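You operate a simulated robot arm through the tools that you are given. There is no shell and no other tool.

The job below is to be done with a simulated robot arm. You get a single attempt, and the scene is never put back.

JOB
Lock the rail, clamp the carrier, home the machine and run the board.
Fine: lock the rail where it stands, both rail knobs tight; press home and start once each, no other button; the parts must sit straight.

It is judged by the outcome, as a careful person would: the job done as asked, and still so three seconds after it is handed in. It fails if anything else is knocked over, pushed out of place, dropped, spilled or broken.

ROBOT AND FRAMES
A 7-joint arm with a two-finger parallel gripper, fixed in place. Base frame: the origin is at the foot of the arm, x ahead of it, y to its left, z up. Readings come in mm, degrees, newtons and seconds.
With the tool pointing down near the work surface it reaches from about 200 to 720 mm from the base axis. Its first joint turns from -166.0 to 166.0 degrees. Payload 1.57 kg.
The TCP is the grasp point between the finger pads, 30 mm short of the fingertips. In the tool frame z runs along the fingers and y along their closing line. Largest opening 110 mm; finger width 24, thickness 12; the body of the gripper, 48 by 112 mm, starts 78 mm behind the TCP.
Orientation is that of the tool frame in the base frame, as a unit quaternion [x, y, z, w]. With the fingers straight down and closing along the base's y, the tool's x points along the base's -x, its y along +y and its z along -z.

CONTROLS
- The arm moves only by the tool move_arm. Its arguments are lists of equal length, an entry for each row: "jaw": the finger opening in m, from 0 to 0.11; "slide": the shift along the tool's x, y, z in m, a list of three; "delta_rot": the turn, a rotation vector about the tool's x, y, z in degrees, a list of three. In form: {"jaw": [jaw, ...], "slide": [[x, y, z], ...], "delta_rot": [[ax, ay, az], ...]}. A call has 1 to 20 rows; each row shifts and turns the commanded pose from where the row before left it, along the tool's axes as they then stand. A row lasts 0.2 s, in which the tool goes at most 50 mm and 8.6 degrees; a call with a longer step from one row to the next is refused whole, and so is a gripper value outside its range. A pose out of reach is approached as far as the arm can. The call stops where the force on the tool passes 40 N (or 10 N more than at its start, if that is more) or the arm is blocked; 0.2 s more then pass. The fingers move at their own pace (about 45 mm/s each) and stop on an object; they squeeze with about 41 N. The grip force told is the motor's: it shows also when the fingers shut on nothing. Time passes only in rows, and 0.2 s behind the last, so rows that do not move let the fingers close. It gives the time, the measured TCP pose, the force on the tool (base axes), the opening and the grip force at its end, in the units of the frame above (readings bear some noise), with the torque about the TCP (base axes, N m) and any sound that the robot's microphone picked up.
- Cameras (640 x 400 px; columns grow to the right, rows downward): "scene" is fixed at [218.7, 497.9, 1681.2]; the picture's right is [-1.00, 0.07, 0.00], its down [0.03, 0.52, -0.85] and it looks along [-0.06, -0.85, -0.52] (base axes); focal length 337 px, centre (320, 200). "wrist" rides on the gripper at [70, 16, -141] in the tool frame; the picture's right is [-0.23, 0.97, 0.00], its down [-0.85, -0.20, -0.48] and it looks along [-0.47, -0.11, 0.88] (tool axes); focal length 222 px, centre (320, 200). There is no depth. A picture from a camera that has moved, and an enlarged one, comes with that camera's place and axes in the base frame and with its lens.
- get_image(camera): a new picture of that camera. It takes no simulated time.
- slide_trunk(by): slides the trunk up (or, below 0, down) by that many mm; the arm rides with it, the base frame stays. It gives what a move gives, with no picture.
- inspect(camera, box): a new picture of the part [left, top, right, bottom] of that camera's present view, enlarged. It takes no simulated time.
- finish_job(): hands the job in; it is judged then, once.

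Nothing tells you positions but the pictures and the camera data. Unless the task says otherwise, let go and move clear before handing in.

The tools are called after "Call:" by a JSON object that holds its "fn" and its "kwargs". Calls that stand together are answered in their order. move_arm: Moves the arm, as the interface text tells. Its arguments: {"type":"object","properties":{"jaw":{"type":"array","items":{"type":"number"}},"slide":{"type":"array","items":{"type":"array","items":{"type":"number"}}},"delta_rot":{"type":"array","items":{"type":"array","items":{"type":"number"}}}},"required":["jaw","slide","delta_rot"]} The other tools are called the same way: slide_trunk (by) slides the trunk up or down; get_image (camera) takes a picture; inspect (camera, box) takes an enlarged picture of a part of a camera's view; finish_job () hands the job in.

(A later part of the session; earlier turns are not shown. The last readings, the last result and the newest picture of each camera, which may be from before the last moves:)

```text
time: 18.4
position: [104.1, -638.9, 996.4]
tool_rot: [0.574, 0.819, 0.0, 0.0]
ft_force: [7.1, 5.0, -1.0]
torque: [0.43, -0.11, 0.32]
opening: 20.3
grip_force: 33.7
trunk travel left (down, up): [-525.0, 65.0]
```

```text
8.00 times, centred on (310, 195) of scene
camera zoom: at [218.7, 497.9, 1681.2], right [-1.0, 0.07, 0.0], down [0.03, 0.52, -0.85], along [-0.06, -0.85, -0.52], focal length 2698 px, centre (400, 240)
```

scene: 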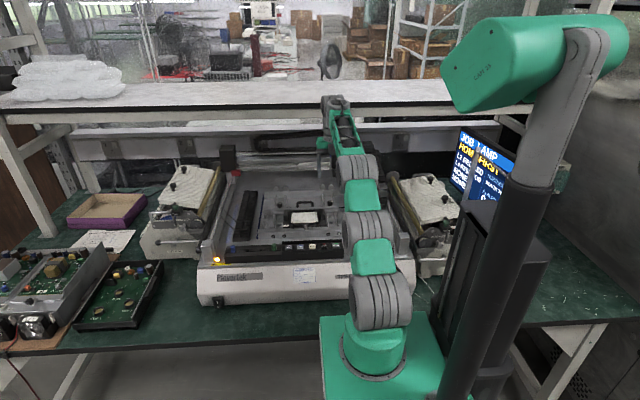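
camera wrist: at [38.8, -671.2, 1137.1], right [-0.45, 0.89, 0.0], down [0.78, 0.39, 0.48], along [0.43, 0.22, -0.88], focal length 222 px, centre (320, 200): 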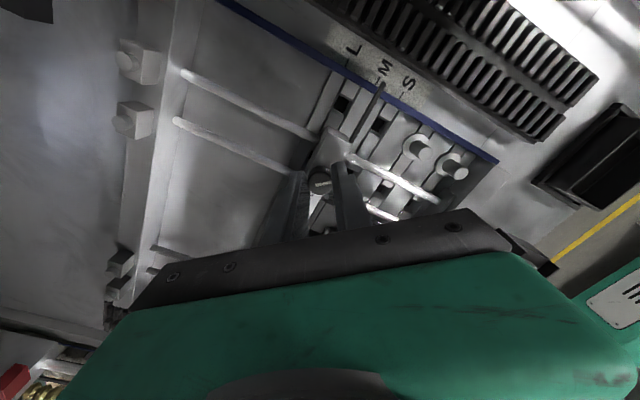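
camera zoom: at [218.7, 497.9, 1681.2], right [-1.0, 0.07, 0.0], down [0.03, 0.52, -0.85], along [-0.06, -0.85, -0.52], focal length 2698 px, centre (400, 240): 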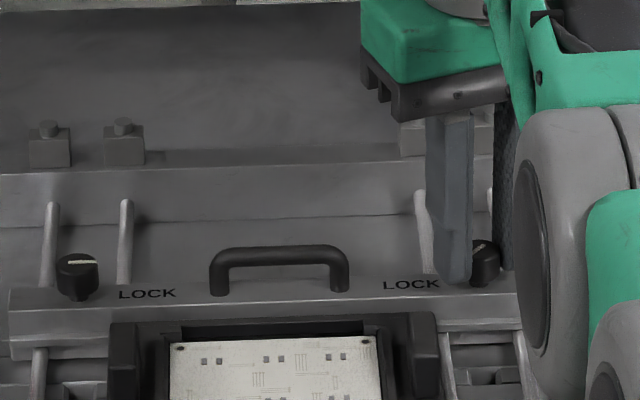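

The knob is slipping in the fingers at a constant torque, so it's tight after about 135°. I'll compare the rail with the earlier picture to make sure it hasn't shifted.

Call:
{"fn": "inspect", "kwargs": {"camera": "scene", "box": [268, 196, 304, 218]}}

Call:
{"fn": "inspect", "kwargs": {"camera": "scene", "box": [260, 180, 350, 236]}}

```text
16.00 times, centred on (286, 207) of scene
camera zoom: at [218.7, 497.9, 1681.2], right [-1.0, 0.07, 0.0], down [0.03, 0.52, -0.85], along [-0.06, -0.85, -0.52], focal length 5397 px, centre (864, 88)
```

zoom: 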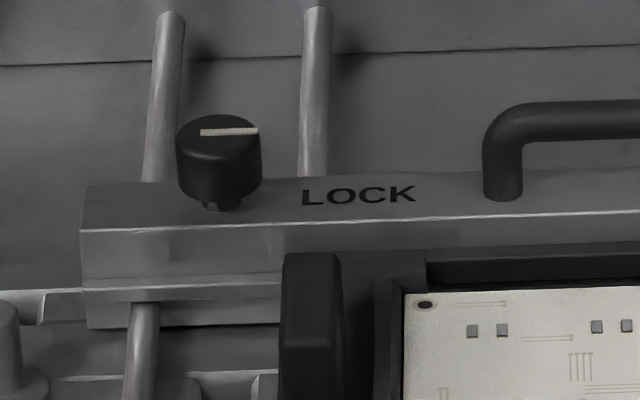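

```text
7.11 times, centred on (305, 208) of scene
camera zoom: at [218.7, 497.9, 1681.2], right [-1.0, 0.07, 0.0], down [0.03, 0.52, -0.85], along [-0.06, -0.85, -0.52], focal length 2399 px, centre (427, 143)
```

zoom: 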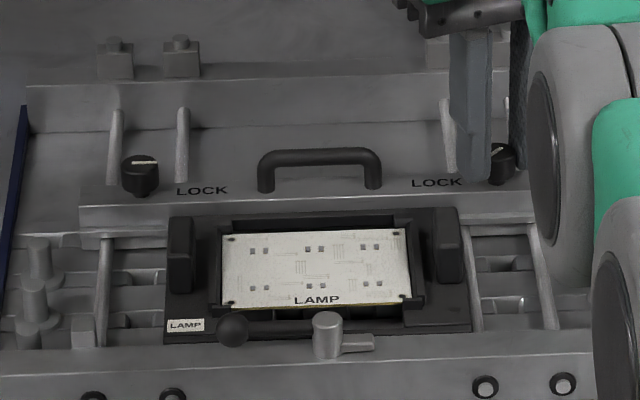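

The rail has crept about 3 mm toward -y while I turned, because the knob sat slightly off my rotation axis. I'll back the knob off partway, then move the rail back to where it stood using the picture, and re-tighten.

Call:
{"fn": "move_arm", "kwargs": {"jaw": [0.0, 0.0, 0.0, 0.0, 0.0, 0.0, 0.0, 0.0, 0.0], "slide": [[0, 0, 0], [0, 0, 0], [0, 0, 0], [0, 0, 0], [0, 0, 0], [0, 0, 0], [0, 0, 0], [0, 0, 0], [0, 0, 0]], "delta_rot": [[0, 0, -5], [0, 0, -5], [0, 0, -5], [0, 0, -5], [0, 0, -5], [0, 0, -5], [0, 0, -5], [0, 0, -5], [0, 0, 0]]}}

Call:
{"fn": "inspect", "kwargs": {"camera": "wrist", "box": [270, 140, 390, 230]}}

Call:
{"fn": "inspect", "kwargs": {"camera": "scene", "box": [268, 196, 304, 218]}}

```text
time: 20.4
position: [102.0, -640.2, 995.4]
tool_rot: [0.259, 0.966, 0.0, 0.0]
ft_force: [-10.4, -3.2, 0.8]
torque: [-0.2, 0.24, -0.03]
opening: 20.4
grip_force: 33.9
trunk travel left (down, up): [-525.0, 65.0]
```

```text
4.44 times, centred on (330, 185) of wrist
camera zoom: at [48.9, -590.0, 1137.3], right [0.68, 0.73, 0.0], down [0.64, -0.6, 0.48], along [0.35, -0.33, -0.88], focal length 987 px, centre (276, 267)
```

zoom: 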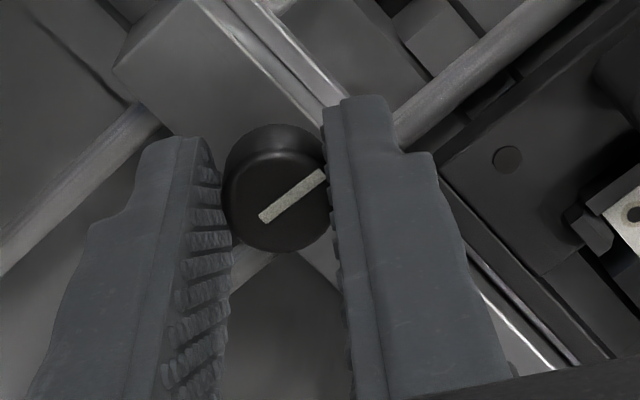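

```text
16.00 times, centred on (286, 207) of scene
camera zoom: at [218.7, 497.9, 1681.2], right [-1.0, 0.07, 0.0], down [0.03, 0.52, -0.85], along [-0.06, -0.85, -0.52], focal length 5397 px, centre (864, 88)
```

zoom: 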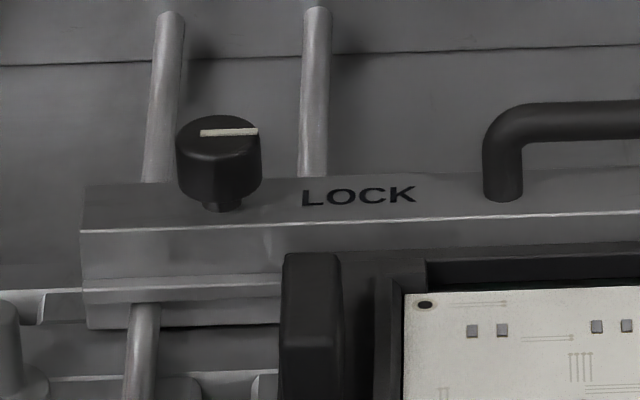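

The knob is free again. Now I'll nudge the rail +y by about 3 mm in small steps and check against the original picture.

Call:
{"fn": "move_arm", "kwargs": {"jaw": [0.0, 0.0, 0.0, 0.0], "slide": [[0.00064, 0.00078, 0], [0.00064, 0.00078, 0], [0.00064, 0.00078, 0], [0, 0, 0]], "delta_rot": [[0, 0, 0], [0, 0, 0], [0, 0, 0], [0, 0, 0]]}}

Call:
{"fn": "inspect", "kwargs": {"camera": "scene", "box": [268, 196, 304, 218]}}

```text
time: 21.4
position: [102.1, -637.8, 995.4]
tool_rot: [0.26, 0.966, 0.0, 0.001]
ft_force: [-10.6, -10.2, 1.3]
torque: [-0.86, -0.4, -0.05]
opening: 20.2
grip_force: 34.3
trunk travel left (down, up): [-525.0, 65.0]
```

```text
16.00 times, centred on (286, 207) of scene
camera zoom: at [218.7, 497.9, 1681.2], right [-1.0, 0.07, 0.0], down [0.03, 0.52, -0.85], along [-0.06, -0.85, -0.52], focal length 5397 px, centre (864, 88)
```

zoom: 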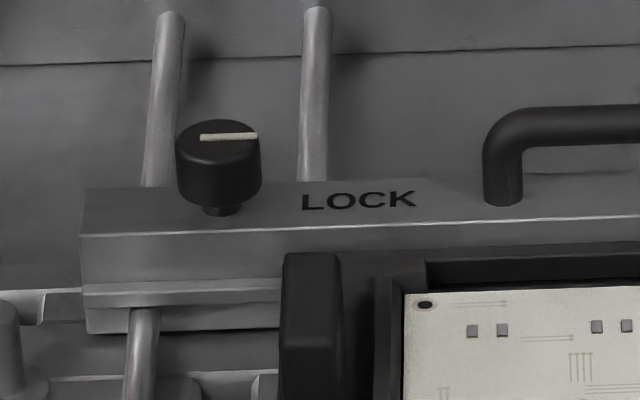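

The rail is most of the way back, with roughly 1 mm left. Nudging a little further.

Call:
{"fn": "move_arm", "kwargs": {"jaw": [0.0, 0.0], "slide": [[0.0009, 0.0006, 0], [0, 0, 0]], "delta_rot": [[0, 0, 0], [0, 0, 0]]}}

Call:
{"fn": "inspect", "kwargs": {"camera": "scene", "box": [268, 196, 304, 218]}}

Call:
{"fn": "inspect", "kwargs": {"camera": "scene", "box": [270, 190, 340, 230]}}

```text
time: 22.0
position: [102.1, -634.9, 995.4]
tool_rot: [0.258, 0.966, -0.001, 0.001]
ft_force: [-7.6, -10.5, 3.3]
torque: [-0.89, -0.46, -0.09]
opening: 20.3
grip_force: 33.6
trunk travel left (down, up): [-525.0, 65.0]
```

```text
16.00 times, centred on (286, 207) of scene
camera zoom: at [218.7, 497.9, 1681.2], right [-1.0, 0.07, 0.0], down [0.03, 0.52, -0.85], along [-0.06, -0.85, -0.52], focal length 5397 px, centre (864, 88)
```

zoom: 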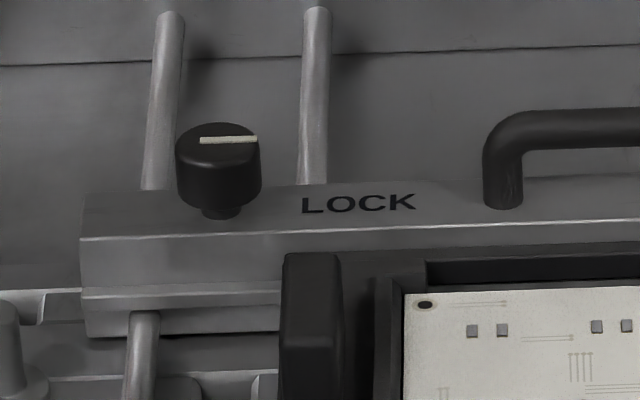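

```text
9.14 times, centred on (305, 210) of scene
camera zoom: at [218.7, 497.9, 1681.2], right [-1.0, 0.07, 0.0], down [0.03, 0.52, -0.85], along [-0.06, -0.85, -0.52], focal length 3084 px, centre (457, 109)
```

zoom: 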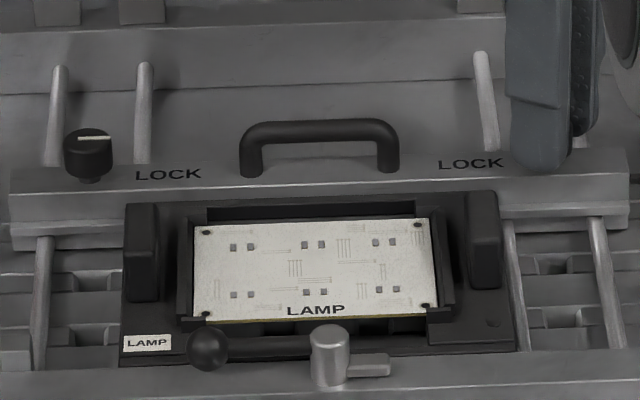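

The rail matches the original position within about half a millimetre. I'll re-tighten the right knob and check again.

Call:
{"fn": "move_arm", "kwargs": {"jaw": [0.0, 0.0, 0.0, 0.0, 0.0, 0.0], "slide": [[0, 0, 0], [0, 0, 0], [0, 0, 0], [0, 0, 0], [0, 0, 0], [0, 0, 0]], "delta_rot": [[0, 0, 5], [0, 0, 5], [0, 0, 5], [0, 0, 5], [0, 0, 5], [0, 0, 0]]}}

Call:
{"fn": "inspect", "kwargs": {"camera": "scene", "box": [268, 196, 304, 218]}}

```text
time: 23.4
position: [102.8, -633.4, 995.8]
tool_rot: [0.462, 0.887, 0.0, -0.001]
ft_force: [1.6, 1.3, 8.0]
torque: [0.17, -0.01, -0.01]
opening: 20.3
grip_force: 33.4
trunk travel left (down, up): [-525.0, 65.0]
```

```text
16.00 times, centred on (286, 207) of scene
camera zoom: at [218.7, 497.9, 1681.2], right [-1.0, 0.07, 0.0], down [0.03, 0.52, -0.85], along [-0.06, -0.85, -0.52], focal length 5397 px, centre (864, 88)
```

zoom: 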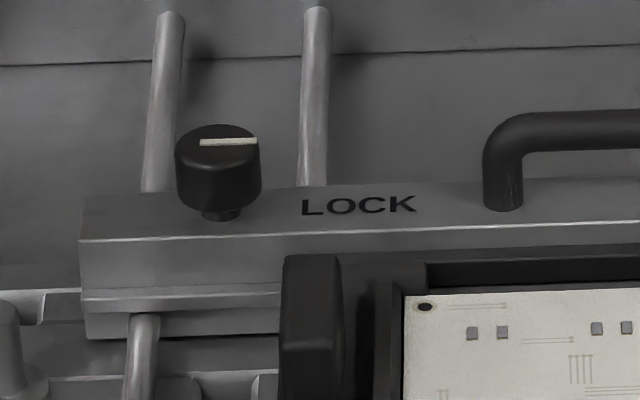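

The stored push let the rail creep about 2 mm too far and it may have touched the carrier. I'll pull it back in small steps and this time relieve the force before tightening.

Call:
{"fn": "move_arm", "kwargs": {"jaw": [0.0, 0.0, 0.0], "slide": [[-0.0008, -0.0006, 0], [-0.0008, -0.0006, 0], [0, 0, 0]], "delta_rot": [[0, 0, 0], [0, 0, 0], [0, 0, 0]]}}

Call:
{"fn": "inspect", "kwargs": {"camera": "scene", "box": [268, 196, 304, 218]}}

Call:
{"fn": "inspect", "kwargs": {"camera": "scene", "box": [278, 212, 312, 236]}}

```text
time: 24.2
position: [104.0, -635.6, 996.2]
tool_rot: [0.463, 0.887, 0.0, 0.0]
ft_force: [3.7, 9.3, 10.6]
torque: [1.08, 0.33, 0.03]
opening: 20.3
grip_force: 33.9
trunk travel left (down, up): [-525.0, 65.0]
```

```text
16.00 times, centred on (286, 207) of scene
camera zoom: at [218.7, 497.9, 1681.2], right [-1.0, 0.07, 0.0], down [0.03, 0.52, -0.85], along [-0.06, -0.85, -0.52], focal length 5397 px, centre (864, 88)
```

zoom: 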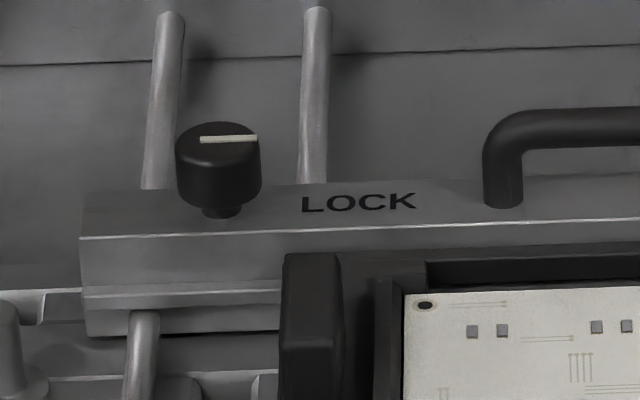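

```text
16.00 times, centred on (295, 224) of scene
camera zoom: at [218.7, 497.9, 1681.2], right [-1.0, 0.07, 0.0], down [0.03, 0.52, -0.85], along [-0.06, -0.85, -0.52], focal length 5397 px, centre (720, -184)
```

zoom: 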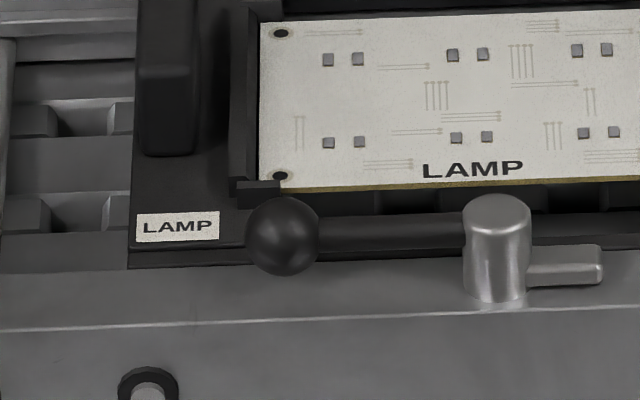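

The rail is back at its original mark and the carrier matches its original place too. I'll relieve the stored force before turning.

Call:
{"fn": "move_arm", "kwargs": {"jaw": [0.0, 0.0], "slide": [[0.0005, 0.0003, -0.0005], [0, 0, 0]], "delta_rot": [[0, 0, 0], [0, 0, 0]]}}

Call:
{"fn": "inspect", "kwargs": {"camera": "scene", "box": [268, 196, 304, 218]}}

```text
time: 24.8
position: [103.6, -636.2, 995.2]
tool_rot: [0.462, 0.887, -0.002, 0.001]
ft_force: [8.8, 3.4, 3.7]
torque: [-0.03, -0.35, 0.02]
opening: 20.1
grip_force: 34.2
trunk travel left (down, up): [-525.0, 65.0]
```

```text
16.00 times, centred on (286, 207) of scene
camera zoom: at [218.7, 497.9, 1681.2], right [-1.0, 0.07, 0.0], down [0.03, 0.52, -0.85], along [-0.06, -0.85, -0.52], focal length 5397 px, centre (864, 88)
```

zoom: 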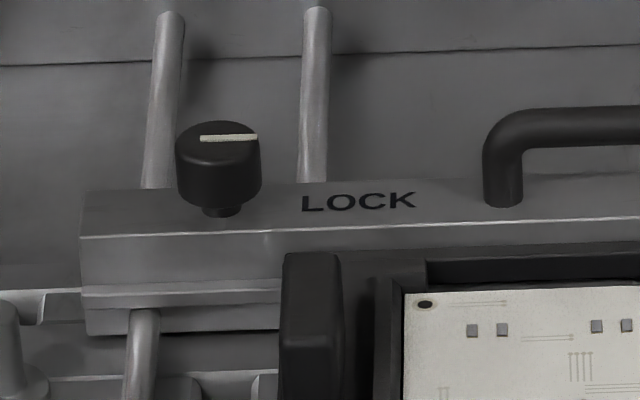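

The rail is right on its original line. I'll turn clockwise the last 15° or so to tighten.

Call:
{"fn": "move_arm", "kwargs": {"jaw": [0.0, 0.0, 0.0, 0.0], "slide": [[0, 0, 0], [0, 0, 0], [0, 0, 0], [0, 0, 0]], "delta_rot": [[0, 0, 4], [0, 0, 4], [0, 0, 4], [0, 0, 0]]}}

Call:
{"fn": "inspect", "kwargs": {"camera": "scene", "box": [268, 196, 304, 218]}}

Call:
{"fn": "inspect", "kwargs": {"camera": "wrist", "box": [270, 140, 390, 230]}}

```text
time: 25.8
position: [103.3, -636.9, 996.8]
tool_rot: [0.552, 0.834, 0.0, 0.0]
ft_force: [12.4, 2.4, 0.2]
torque: [-0.44, -0.6, 0.07]
opening: 20.1
grip_force: 33.9
trunk travel left (down, up): [-525.0, 65.0]
```

```text
16.00 times, centred on (286, 207) of scene
camera zoom: at [218.7, 497.9, 1681.2], right [-1.0, 0.07, 0.0], down [0.03, 0.52, -0.85], along [-0.06, -0.85, -0.52], focal length 5397 px, centre (864, 88)
```

zoom: 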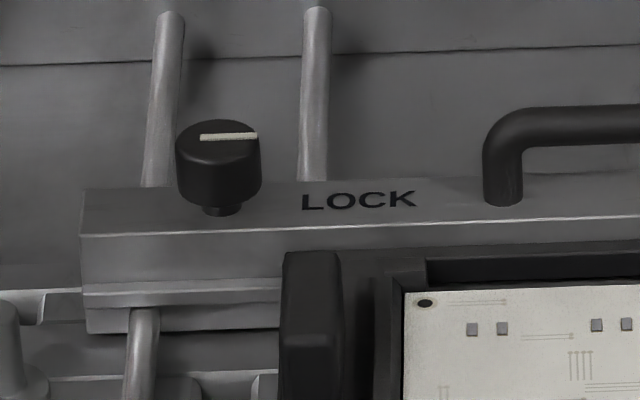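

```text
4.44 times, centred on (330, 185) of wrist
camera zoom: at [90.5, -565.3, 1137.3], right [0.99, 0.17, 0.0], down [0.15, -0.87, 0.48], along [0.08, -0.47, -0.88], focal length 987 px, centre (276, 267)
```

zoom: 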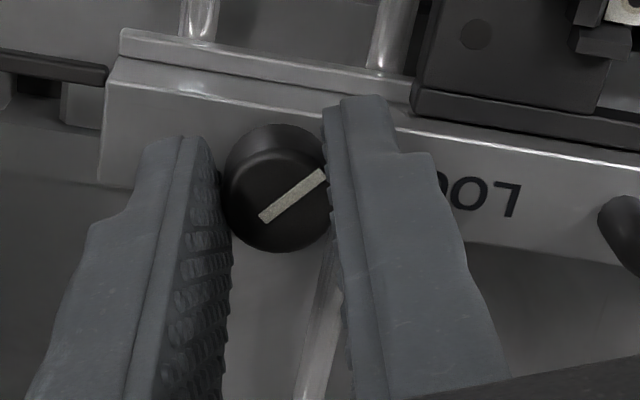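

The rail sits about 0.5 mm back, which is fine, but I'll compensate slightly and finish the tightening.

Call:
{"fn": "move_arm", "kwargs": {"jaw": [0.0, 0.0, 0.0, 0.0], "slide": [[0.0004, 0.001, 0], [0, 0, 0], [0, 0, 0], [0, 0, 0]], "delta_rot": [[0, 0, 0], [0, 0, 4], [0, 0, 4], [0, 0, 0]]}}

Call:
{"fn": "inspect", "kwargs": {"camera": "scene", "box": [268, 196, 304, 218]}}

Call:
{"fn": "inspect", "kwargs": {"camera": "wrist", "box": [270, 140, 390, 230]}}

```text
time: 26.8
position: [103.8, -634.9, 995.2]
tool_rot: [0.609, 0.793, 0.0, -0.001]
ft_force: [8.1, 1.6, 1.3]
torque: [0.25, -0.18, 0.39]
opening: 20.4
grip_force: 34.2
trunk travel left (down, up): [-525.0, 65.0]
```

```text
16.00 times, centred on (286, 207) of scene
camera zoom: at [218.7, 497.9, 1681.2], right [-1.0, 0.07, 0.0], down [0.03, 0.52, -0.85], along [-0.06, -0.85, -0.52], focal length 5397 px, centre (864, 88)
```

zoom: 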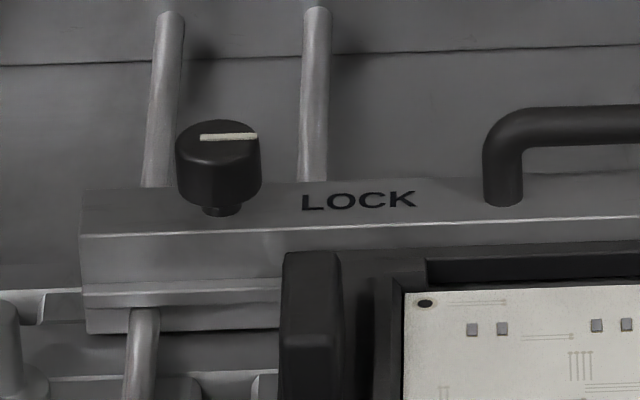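

```text
4.44 times, centred on (330, 185) of wrist
camera zoom: at [100.7, -563.3, 1137.3], right [1.0, 0.03, 0.0], down [0.03, -0.88, 0.48], along [0.01, -0.48, -0.88], focal length 987 px, centre (276, 267)
```

zoom: 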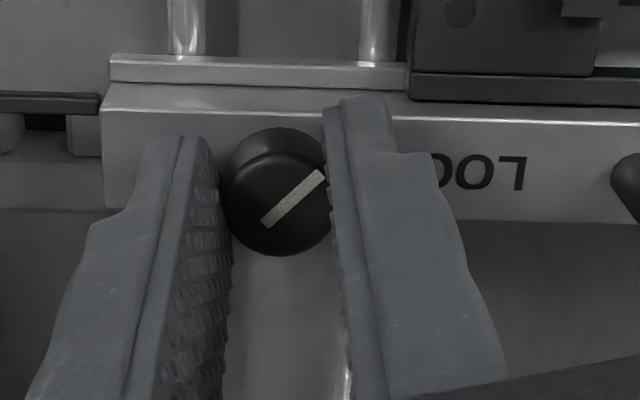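

The torque is 0.39 N·m and the mark is slipping in the fingers, so the right knob is tight with the rail within about 0.5 mm of its start. I'll give a last twist, then release and lift.

Call:
{"fn": "move_arm", "kwargs": {"jaw": [0.0, 0.0, 0.05, 0.05, 0.05, 0.05, 0.05], "slide": [[0, 0, 0], [0, 0, 0], [0, 0, 0], [0, 0, 0], [0, 0, 0], [0, 0, -0.02], [0, 0, -0.03]], "delta_rot": [[0, 0, 5], [0, 0, 0], [0, 0, 0], [0, 0, 0], [0, 0, 0], [0, 0, 0], [0, 0, 0]]}}

Call:
{"fn": "inspect", "kwargs": {"camera": "scene", "box": [268, 196, 304, 218]}}

Call:
{"fn": "get_image", "kwargs": {"camera": "wrist"}}

Call:
{"fn": "inspect", "kwargs": {"camera": "scene", "box": [270, 190, 340, 230]}}

```text
time: 28.4
position: [100.7, -636.1, 1046.4]
tool_rot: [0.644, 0.765, 0.0, 0.0]
ft_force: [-0.1, 0.7, -0.6]
torque: [-0.05, -0.01, -0.04]
opening: 50.3
grip_force: 0.0
trunk travel left (down, up): [-525.0, 65.0]
```

```text
16.00 times, centred on (286, 207) of scene
camera zoom: at [218.7, 497.9, 1681.2], right [-1.0, 0.07, 0.0], down [0.03, 0.52, -0.85], along [-0.06, -0.85, -0.52], focal length 5397 px, centre (864, 88)
```

zoom: 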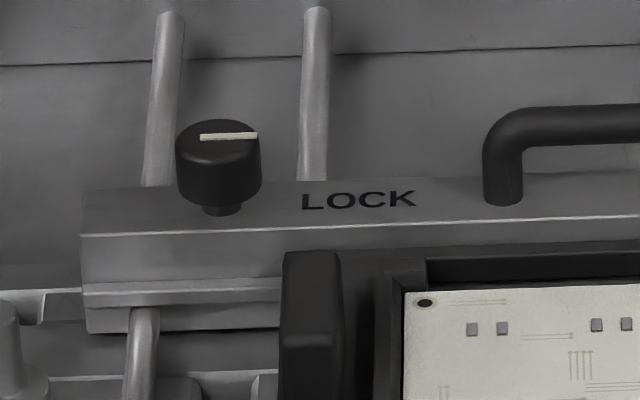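

```text
taken
camera wrist: at [104.3, -563.4, 1188.3], right [1.0, -0.06, 0.0], down [-0.05, -0.88, 0.48], along [-0.03, -0.48, -0.88], focal length 222 px, centre (320, 200)
```

wrist: 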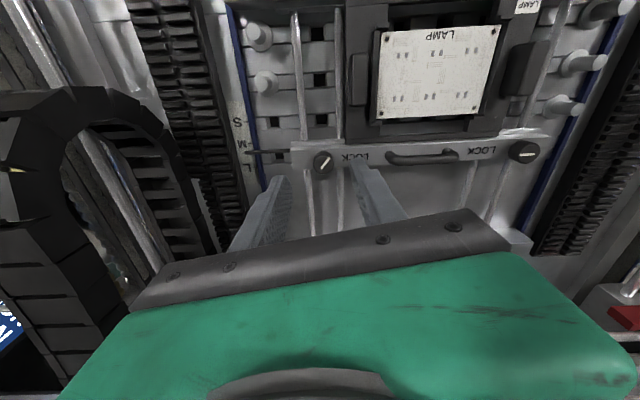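

```text
9.14 times, centred on (305, 210) of scene
camera zoom: at [218.7, 497.9, 1681.2], right [-1.0, 0.07, 0.0], down [0.03, 0.52, -0.85], along [-0.06, -0.85, -0.52], focal length 3084 px, centre (457, 109)
```

zoom: 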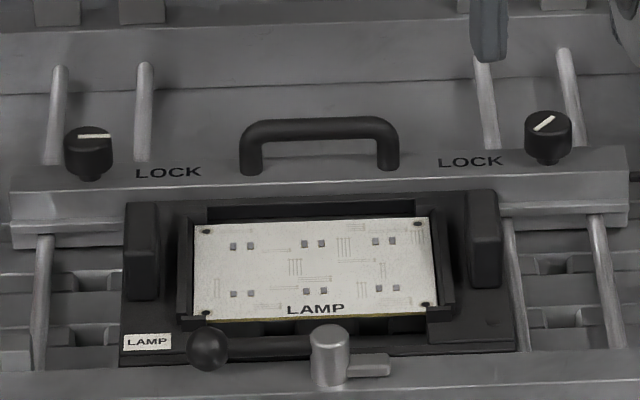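

The right knob is tight, with its mark turned 135° clockwise, and the rail looks right. Before rotating back, I'll measure both knobs from this opposite-facing view to cancel camera bias.

Call:
{"fn": "inspect", "kwargs": {"camera": "wrist", "box": [288, 140, 358, 184]}}

Call:
{"fn": "inspect", "kwargs": {"camera": "wrist", "box": [490, 130, 560, 174]}}

Call:
{"fn": "inspect", "kwargs": {"camera": "wrist", "box": [330, 0, 560, 144]}}

```text
9.09 times, centred on (323, 162) of wrist
camera zoom: at [104.3, -563.4, 1188.3], right [1.0, -0.06, 0.0], down [-0.05, -0.88, 0.48], along [-0.03, -0.48, -0.88], focal length 2019 px, centre (293, 546)
```

zoom: 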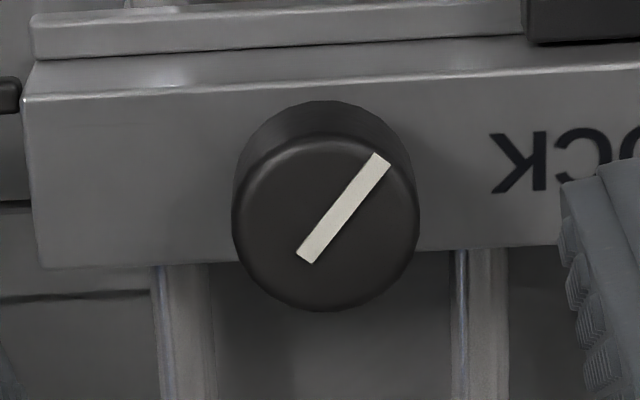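

```text
9.09 times, centred on (525, 152) of wrist
camera zoom: at [104.3, -563.4, 1188.3], right [1.0, -0.06, 0.0], down [-0.05, -0.88, 0.48], along [-0.03, -0.48, -0.88], focal length 2019 px, centre (-1544, 636)
```

zoom: 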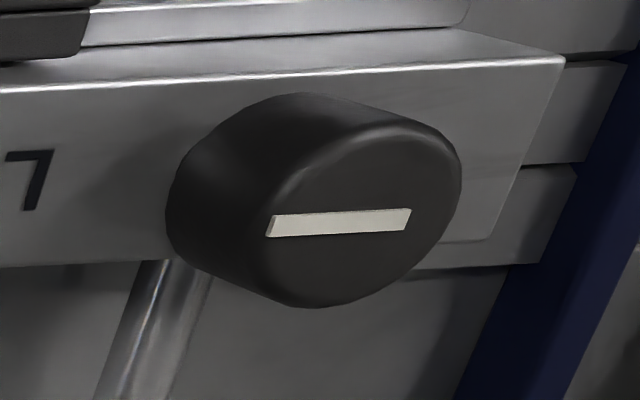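

```text
2.78 times, centred on (445, 72) of wrist
camera zoom: at [104.3, -563.4, 1188.3], right [1.0, -0.06, 0.0], down [-0.05, -0.88, 0.48], along [-0.03, -0.48, -0.88], focal length 617 px, centre (-27, 556)
```

zoom: 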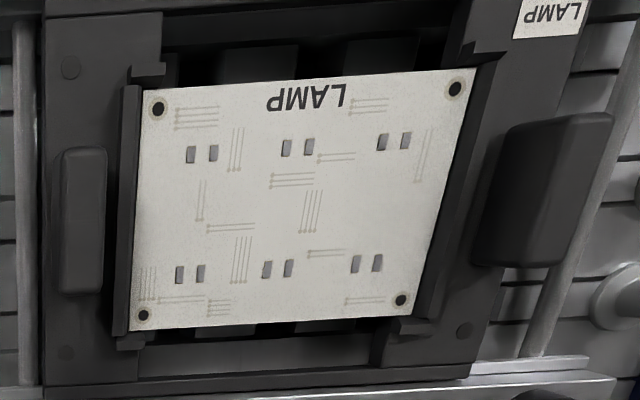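

The left knob is at about (301.5,-638.8). I'll lift and rotate the tool back counter-clockwise to get turning range for the left knob.

Call:
{"fn": "move_arm", "kwargs": {"jaw": [0.05, 0.05, 0.05, 0.05, 0.05, 0.05, 0.05, 0.05, 0.05, 0.05, 0.05, 0.05, 0.05, 0.05, 0.05, 0.05, 0.05, 0.05, 0.05, 0.05], "slide": [[0, 0, -0.03], [0, 0, 0], [0, 0, 0], [0, 0, 0], [0, 0, 0], [0, 0, 0], [0, 0, 0], [0, 0, 0], [0, 0, 0], [0, 0, 0], [0, 0, 0], [0, 0, 0], [0, 0, 0], [0, 0, 0], [0, 0, 0], [0, 0, 0], [0, 0, 0], [0, 0, 0], [0, 0, 0], [0, 0, 0]], "delta_rot": [[0, 0, 0], [0, 0, -8.35], [0, 0, -8.35], [0, 0, -8.35], [0, 0, -8.35], [0, 0, -8.35], [0, 0, -8.35], [0, 0, -8.35], [0, 0, -8.35], [0, 0, -8.35], [0, 0, -8.35], [0, 0, -8.35], [0, 0, -8.35], [0, 0, -8.35], [0, 0, -8.35], [0, 0, -8.35], [0, 0, -8.35], [0, 0, -8.35], [0, 0, -8.35], [0, 0, 0]]}}

Call:
{"fn": "inspect", "kwargs": {"camera": "scene", "box": [250, 120, 370, 240]}}

```text
time: 32.6
position: [103.7, -635.5, 1076.8]
tool_rot: [-0.577, 0.817, 0.0, 0.0]
ft_force: [-0.6, 1.3, -0.3]
torque: [-0.02, 0.02, 0.02]
opening: 50.3
grip_force: 0.1
trunk travel left (down, up): [-525.0, 65.0]
```

```text
3.33 times, centred on (310, 180) of scene
camera zoom: at [218.7, 497.9, 1681.2], right [-1.0, 0.07, 0.0], down [0.03, 0.52, -0.85], along [-0.06, -0.85, -0.52], focal length 1124 px, centre (353, 267)
```

zoom: 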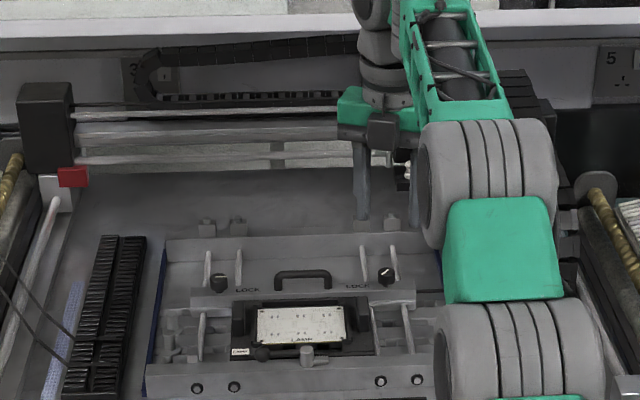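

Next I'll move across at safe height to above the left knob.

Call:
{"fn": "move_arm", "kwargs": {"jaw": [0.05, 0.05, 0.05, 0.05, 0.05, 0.05], "slide": [[-0.01276, -0.03774, 0], [-0.01276, -0.03774, 0], [-0.01276, -0.03774, 0], [-0.01276, -0.03774, 0], [-0.01276, -0.03774, 0], [0, 0, 0]], "delta_rot": [[0, 0, 0], [0, 0, 0], [0, 0, 0], [0, 0, 0], [0, 0, 0], [0, 0, 0]]}}

Call:
{"fn": "get_image", "kwargs": {"camera": "wrist"}}

Call:
{"fn": "get_image", "kwargs": {"camera": "scene"}}

```text
time: 34.0
position: [293.7, -619.1, 1069.9]
tool_rot: [-0.574, 0.819, 0.0, -0.001]
ft_force: [-0.4, -0.2, 0.3]
torque: [0.07, -0.01, -0.01]
opening: 50.2
grip_force: 0.0
out of reach, approached as far as the arm can: row 4, 5
trunk travel left (down, up): [-525.0, 65.0]
```

```text
taken
camera wrist: at [253.7, -678.1, 1211.0], right [-0.84, 0.54, 0.0], down [0.48, 0.74, 0.48], along [0.26, 0.4, -0.88], focal length 222 px, centre (320, 200)
```

wrist: 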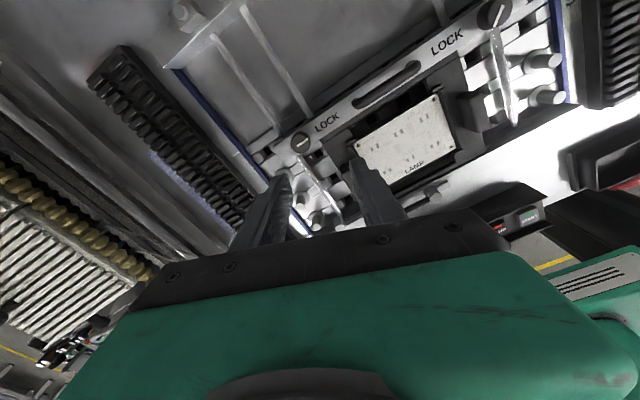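

```text
taken
```

scene: 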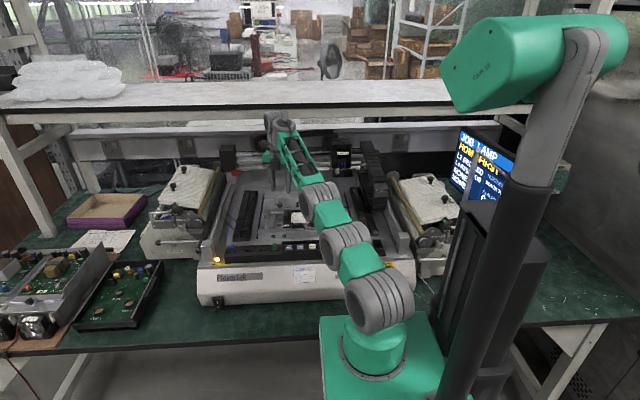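

The arm is at the edge of its reach at this height, and reach improves lower down. I'll descend here with the tips still above the knob and handle, then check.

Call:
{"fn": "move_arm", "kwargs": {"jaw": [0.05, 0.05, 0.05, 0.05], "slide": [[0, 0, 0.015], [0, 0, 0.015], [0, 0, 0.01], [0, 0, 0]], "delta_rot": [[0, 0, 0], [0, 0, 0], [0, 0, 0], [0, 0, 0]]}}

Call:
{"fn": "get_image", "kwargs": {"camera": "wrist"}}

```text
time: 35.0
position: [292.5, -617.6, 1029.9]
tool_rot: [-0.576, 0.818, 0.001, 0.0]
ft_force: [0.0, 0.1, -0.1]
torque: [0.0, -0.04, 0.05]
opening: 50.2
grip_force: 0.1
trunk travel left (down, up): [-525.0, 65.0]
```

```text
taken
camera wrist: at [252.8, -677.7, 1171.4], right [-0.84, 0.54, 0.0], down [0.48, 0.74, 0.48], along [0.26, 0.4, -0.88], focal length 222 px, centre (320, 200)
```

wrist: 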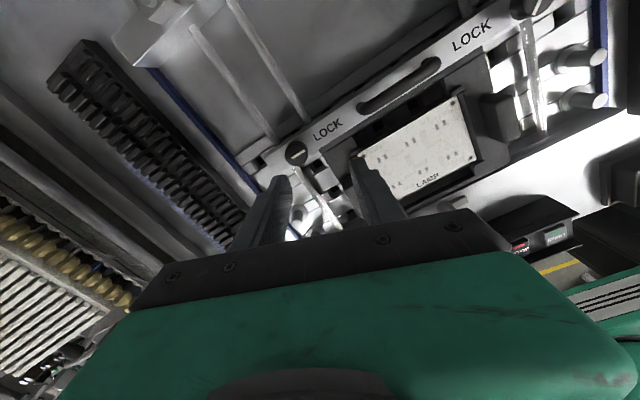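

The command holds where the arm could get to. I'll shift over to the left knob at this height.

Call:
{"fn": "move_arm", "kwargs": {"jaw": [0.05, 0.05, 0.05], "slide": [[0.0085, -0.008, 0], [0.0085, -0.008, 0], [0, 0, 0]], "delta_rot": [[0, 0, 0], [0, 0, 0], [0, 0, 0]]}}

Call:
{"fn": "inspect", "kwargs": {"camera": "wrist", "box": [240, 120, 420, 240]}}

Call:
{"fn": "inspect", "kwargs": {"camera": "scene", "box": [250, 150, 330, 220]}}

```text
time: 35.8
position: [298.2, -628.7, 1030.2]
tool_rot: [-0.575, 0.818, -0.001, 0.0]
ft_force: [-1.3, -0.4, -0.7]
torque: [0.04, -0.03, -0.01]
opening: 50.0
grip_force: 0.0
out of reach, approached as far as the arm can: row 2
trunk travel left (down, up): [-525.0, 65.0]
```

```text
3.33 times, centred on (330, 180) of wrist
camera zoom: at [257.7, -687.7, 1171.3], right [-0.84, 0.54, 0.0], down [0.48, 0.74, 0.48], along [0.26, 0.4, -0.88], focal length 740 px, centre (287, 267)
```

zoom: 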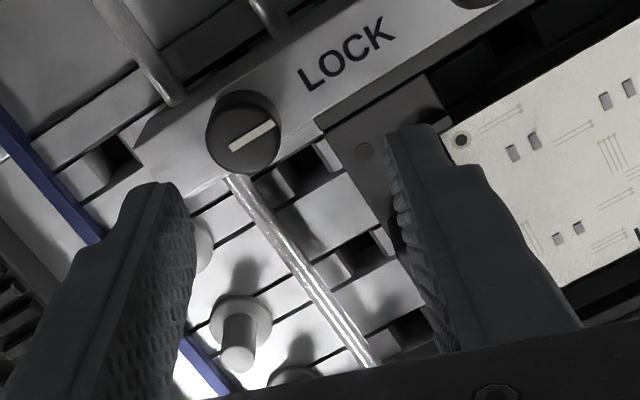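

```text
5.71 times, centred on (290, 185) of scene
camera zoom: at [218.7, 497.9, 1681.2], right [-1.0, 0.07, 0.0], down [0.03, 0.52, -0.85], along [-0.06, -0.85, -0.52], focal length 1928 px, centre (491, 286)
```

zoom: 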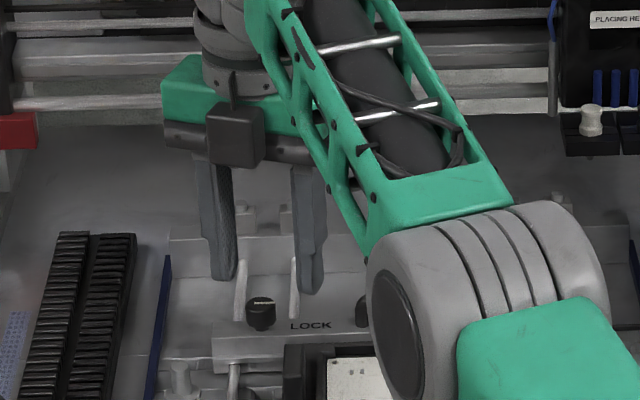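

Vertical reach is marginal here. The shoulder sits low relative to the wrist, so raising the trunk should give the few extra millimetres needed at the left knob.

Call:
{"fn": "slide_trunk", "kwargs": {"by": 64}}

```text
time: 36.8
position: [297.9, -628.1, 1093.3]
tool_rot: [-0.575, 0.818, -0.001, 0.0]
ft_force: [0.8, 0.2, 0.0]
torque: [0.0, -0.01, 0.0]
opening: 50.1
grip_force: 0.0
trunk travel left (down, up): [-589.0, 1.0]
```

The trunk is raised by 64 mm. I'll descend back to z≈1030 and shift the last few millimetres over the left knob.

Call:
{"fn": "move_arm", "kwargs": {"jaw": [0.05, 0.05, 0.05, 0.05, 0.05], "slide": [[0, 0, 0.021], [0, 0, 0.021], [0, 0, 0.021], [0.0082, -0.0082, 0], [0, 0, 0]], "delta_rot": [[0, 0, 0], [0, 0, 0], [0, 0, 0], [0, 0, 0], [0, 0, 0]]}}

Call:
{"fn": "inspect", "kwargs": {"camera": "wrist", "box": [240, 120, 420, 240]}}

Call:
{"fn": "inspect", "kwargs": {"camera": "wrist", "box": [280, 130, 350, 174]}}

```text
time: 38.0
position: [303.7, -639.3, 1030.4]
tool_rot: [-0.575, 0.818, 0.0, 0.0]
ft_force: [0.1, 0.1, 0.3]
torque: [-0.01, 0.02, -0.01]
opening: 50.2
grip_force: 0.0
trunk travel left (down, up): [-589.0, 1.0]
```

```text
3.33 times, centred on (330, 180) of wrist
camera zoom: at [262.3, -698.4, 1171.9], right [-0.84, 0.54, 0.0], down [0.48, 0.74, 0.48], along [0.26, 0.4, -0.88], focal length 740 px, centre (287, 267)
```

zoom: 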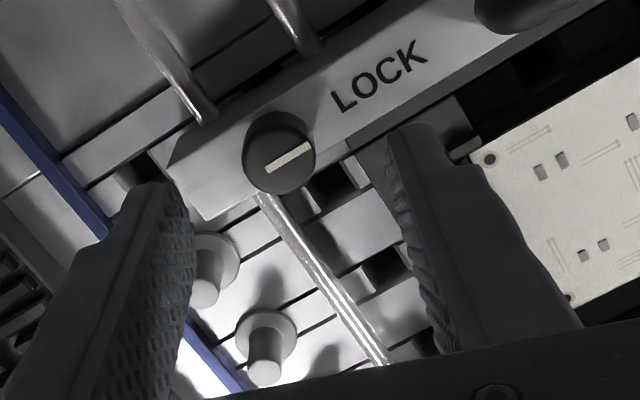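

```text
9.09 times, centred on (315, 152) of wrist
camera zoom: at [262.3, -698.4, 1171.9], right [-0.84, 0.54, 0.0], down [0.48, 0.74, 0.48], along [0.26, 0.4, -0.88], focal length 2019 px, centre (366, 636)
```

zoom: 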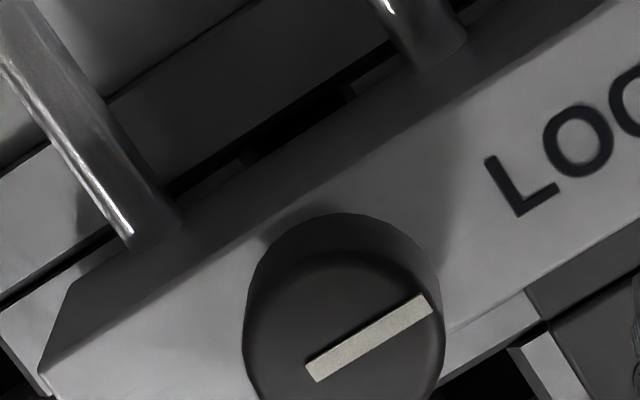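

The arm now reaches. The knob is about 2.8 mm off along the closing line, so I'll correct that and go down in two stages.

Call:
{"fn": "move_arm", "kwargs": {"jaw": [0.05, 0.05, 0.05, 0.05], "slide": [[-0.0003, -0.0028, 0], [0, 0, 0.01], [0, 0, 0.003], [0, 0, 0]], "delta_rot": [[0, 0, 0], [0, 0, 0], [0, 0, 0], [0, 0, 0]]}}

Call:
{"fn": "inspect", "kwargs": {"camera": "wrist", "box": [240, 120, 420, 240]}}

Call:
{"fn": "inspect", "kwargs": {"camera": "scene", "box": [260, 160, 340, 220]}}

```text
time: 39.0
position: [304.0, -640.5, 1017.0]
tool_rot: [-0.575, 0.818, 0.0, -0.001]
ft_force: [0.4, 0.3, -0.8]
torque: [0.03, -0.02, 0.01]
opening: 50.0
grip_force: 0.0
trunk travel left (down, up): [-589.0, 1.0]
```

```text
3.33 times, centred on (330, 180) of wrist
camera zoom: at [265.0, -699.1, 1158.9], right [-0.84, 0.54, 0.0], down [0.48, 0.74, 0.48], along [0.26, 0.4, -0.88], focal length 740 px, centre (287, 267)
```

zoom: 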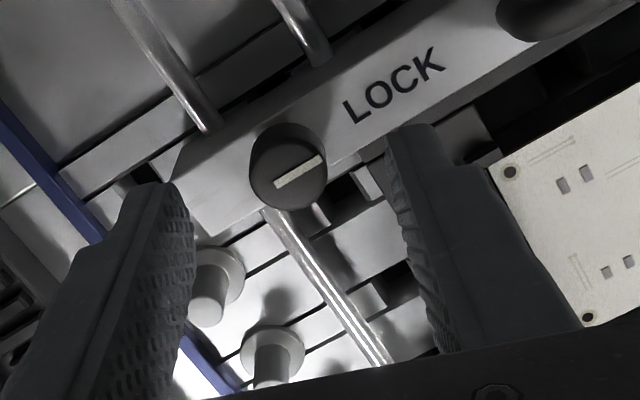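

```text
6.67 times, centred on (300, 190) of scene
camera zoom: at [218.7, 497.9, 1681.2], right [-1.0, 0.07, 0.0], down [0.03, 0.52, -0.85], along [-0.06, -0.85, -0.52], focal length 2249 px, centre (453, 267)
```

zoom: 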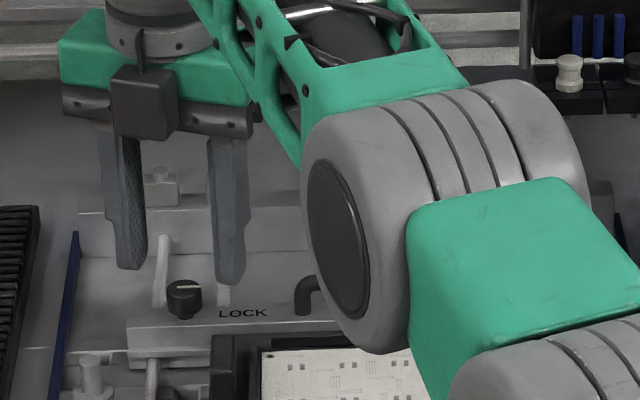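

The knob is centred. I'll descend and close on it.

Call:
{"fn": "move_arm", "kwargs": {"jaw": [0.05, 0.05, 0.05, 0.02, 0.0, 0.0, 0.0], "slide": [[0, 0, 0.01], [0, 0, 0.012], [0, 0, 0], [0, 0, 0], [0, 0, 0], [0, 0, 0], [0, 0, 0]], "delta_rot": [[0, 0, 0], [0, 0, 0], [0, 0, 0], [0, 0, 0], [0, 0, 0], [0, 0, 0], [0, 0, 0]]}}

Call:
{"fn": "inspect", "kwargs": {"camera": "wrist", "box": [240, 120, 420, 240]}}

Call:
{"fn": "inspect", "kwargs": {"camera": "scene", "box": [268, 196, 304, 218]}}

```text
time: 40.6
position: [305.0, -639.1, 994.7]
tool_rot: [-0.575, 0.818, 0.0, 0.0]
ft_force: [-2.6, 1.6, 0.0]
torque: [0.08, 0.06, 0.05]
opening: 20.6
grip_force: 32.3
trunk travel left (down, up): [-589.0, 1.0]
```

```text
3.33 times, centred on (330, 180) of wrist
camera zoom: at [264.7, -699.0, 1136.4], right [-0.84, 0.54, 0.0], down [0.48, 0.74, 0.48], along [0.26, 0.4, -0.88], focal length 740 px, centre (287, 267)
```

zoom: 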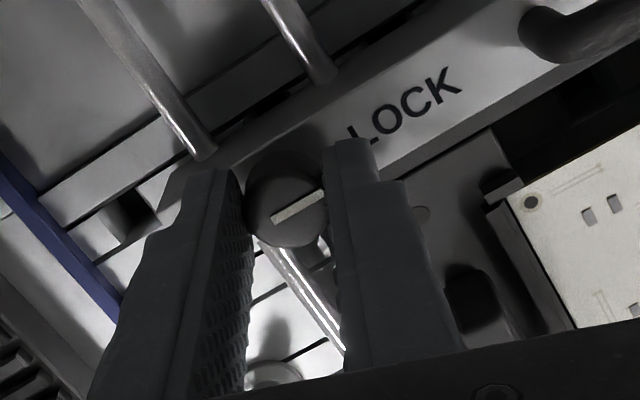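

```text
16.00 times, centred on (286, 207) of scene
camera zoom: at [218.7, 497.9, 1681.2], right [-1.0, 0.07, 0.0], down [0.03, 0.52, -0.85], along [-0.06, -0.85, -0.52], focal length 5397 px, centre (864, 88)
```

zoom: 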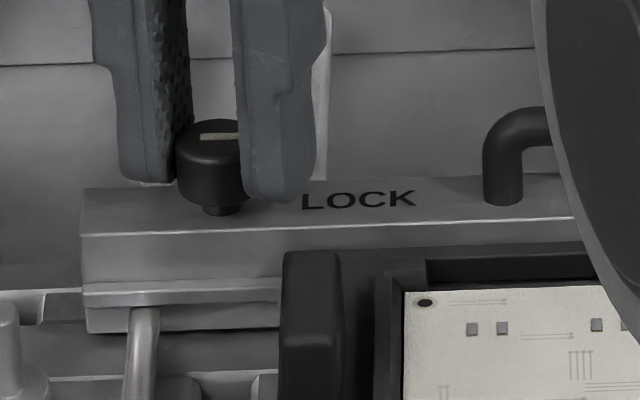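

The left knob is gripped at 20.6 mm. I'll turn clockwise while checking forces and rail position.

Call:
{"fn": "move_arm", "kwargs": {"jaw": [0.0, 0.0, 0.0, 0.0, 0.0, 0.0, 0.0], "slide": [[0, 0, 0], [0, 0, 0], [0, 0, 0], [0, 0, 0], [0, 0, 0], [0, 0, 0], [0, 0, 0]], "delta_rot": [[0, 0, 5], [0, 0, 5], [0, 0, 5], [0, 0, 5], [0, 0, 5], [0, 0, 5], [0, 0, 0]]}}

Call:
{"fn": "inspect", "kwargs": {"camera": "wrist", "box": [270, 140, 390, 230]}}

Call:
{"fn": "inspect", "kwargs": {"camera": "scene", "box": [268, 196, 304, 218]}}

```text
time: 42.2
position: [304.3, -638.4, 995.2]
tool_rot: [-0.342, 0.94, 0.002, 0.0]
ft_force: [-7.9, 2.6, -5.9]
torque: [0.1, 0.21, -0.03]
opening: 20.2
grip_force: 33.2
trunk travel left (down, up): [-589.0, 1.0]
```

```text
4.44 times, centred on (330, 185) of wrist
camera zoom: at [239.9, -671.8, 1136.3], right [-0.45, 0.89, 0.0], down [0.78, 0.4, 0.48], along [0.43, 0.22, -0.88], focal length 987 px, centre (276, 267)
```

zoom: 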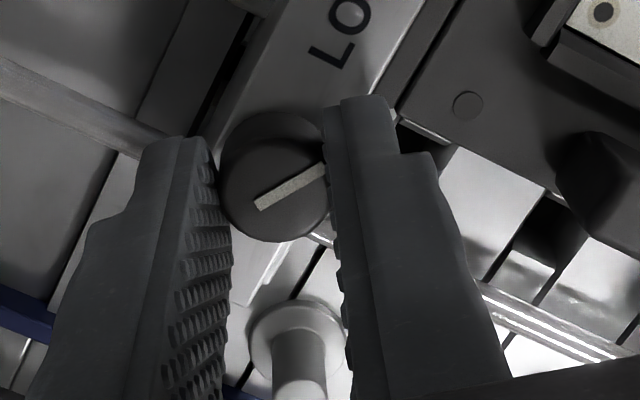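

```text
16.00 times, centred on (286, 207) of scene
camera zoom: at [218.7, 497.9, 1681.2], right [-1.0, 0.07, 0.0], down [0.03, 0.52, -0.85], along [-0.06, -0.85, -0.52], focal length 5397 px, centre (864, 88)
```

zoom: 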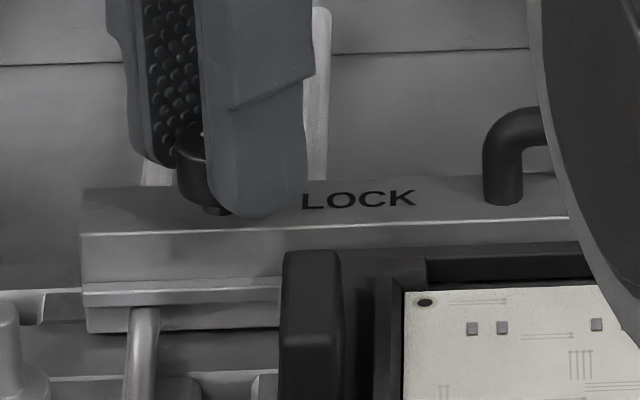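

No slip and no rail movement. Continuing the turn.

Call:
{"fn": "move_arm", "kwargs": {"jaw": [0.0, 0.0, 0.0, 0.0, 0.0, 0.0, 0.0], "slide": [[0.0007, 0.0005, 0], [0, 0, 0], [0, 0, 0], [0, 0, 0], [0, 0, 0], [0, 0, 0], [0, 0, 0]], "delta_rot": [[0, 0, 0], [0, 0, 6], [0, 0, 6], [0, 0, 6], [0, 0, 6], [0, 0, 6], [0, 0, 0]]}}

Call:
{"fn": "inspect", "kwargs": {"camera": "wrist", "box": [270, 140, 390, 230]}}

Call:
{"fn": "inspect", "kwargs": {"camera": "scene", "box": [268, 196, 304, 218]}}

```text
time: 43.8
position: [304.4, -640.4, 995.8]
tool_rot: [-0.088, 0.996, 0.0, 0.0]
ft_force: [-3.2, 2.2, -11.1]
torque: [0.06, 0.11, -0.01]
opening: 20.4
grip_force: 34.1
trunk travel left (down, up): [-589.0, 1.0]
```

```text
4.44 times, centred on (330, 185) of wrist
camera zoom: at [232.1, -635.6, 1136.4], right [0.05, 1.0, 0.0], down [0.88, -0.05, 0.48], along [0.48, -0.02, -0.88], focal length 987 px, centre (276, 267)
```

zoom: 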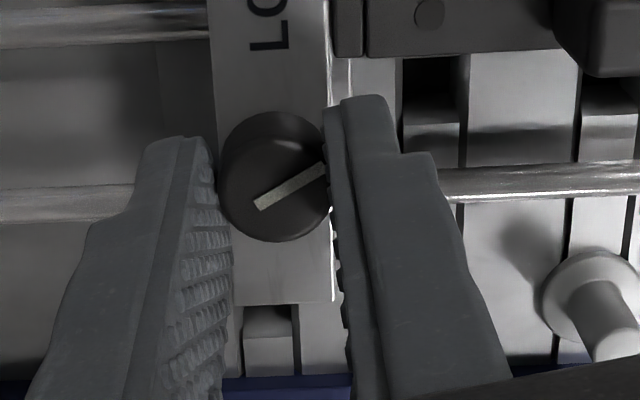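

```text
16.00 times, centred on (286, 207) of scene
camera zoom: at [218.7, 497.9, 1681.2], right [-1.0, 0.07, 0.0], down [0.03, 0.52, -0.85], along [-0.06, -0.85, -0.52], focal length 5397 px, centre (864, 88)
```

zoom: 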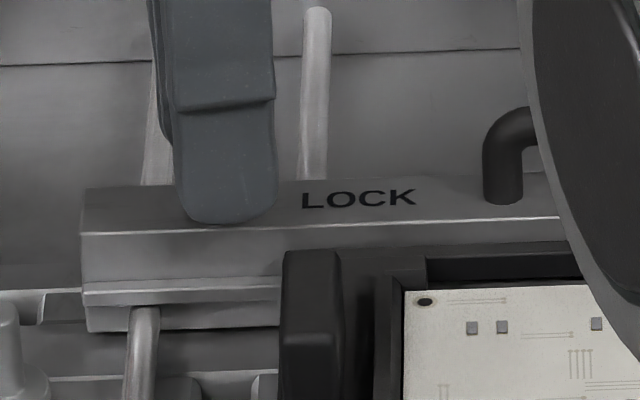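

60° turned, and the knob is drawing down slightly as a thread would. Following it down 1 mm and continuing.

Call:
{"fn": "move_arm", "kwargs": {"jaw": [0.0, 0.0, 0.0, 0.0, 0.0, 0.0, 0.0], "slide": [[0.0004, 0.0, 0.001], [0, 0, 0], [0, 0, 0], [0, 0, 0], [0, 0, 0], [0, 0, 0], [0, 0, 0]], "delta_rot": [[0, 0, 0], [0, 0, 6], [0, 0, 6], [0, 0, 6], [0, 0, 6], [0, 0, 6], [0, 0, 0]]}}

Call:
{"fn": "inspect", "kwargs": {"camera": "wrist", "box": [270, 140, 390, 230]}}

Call:
{"fn": "inspect", "kwargs": {"camera": "scene", "box": [268, 196, 304, 218]}}

```text
time: 45.4
position: [304.4, -640.6, 994.5]
tool_rot: [0.172, 0.985, -0.001, -0.001]
ft_force: [3.8, -2.2, -1.9]
torque: [-0.11, -0.33, -0.01]
opening: 20.3
grip_force: 33.9
trunk travel left (down, up): [-589.0, 1.0]
```

```text
4.44 times, centred on (330, 185) of wrist
camera zoom: at [243.5, -600.2, 1136.4], right [0.54, 0.84, 0.0], down [0.74, -0.48, 0.48], along [0.4, -0.26, -0.88], focal length 987 px, centre (276, 267)
```

zoom: 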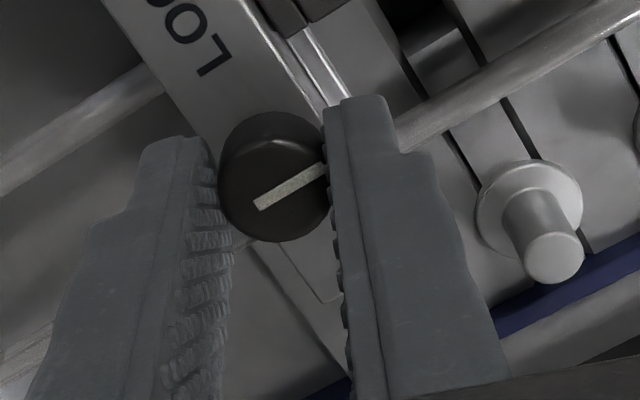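

```text
16.00 times, centred on (286, 207) of scene
camera zoom: at [218.7, 497.9, 1681.2], right [-1.0, 0.07, 0.0], down [0.03, 0.52, -0.85], along [-0.06, -0.85, -0.52], focal length 5397 px, centre (864, 88)
```

zoom: 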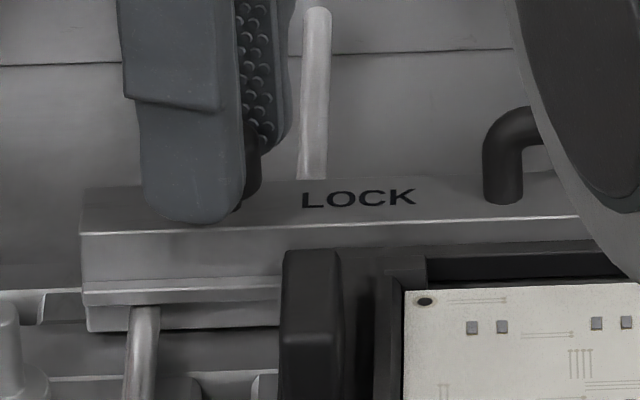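

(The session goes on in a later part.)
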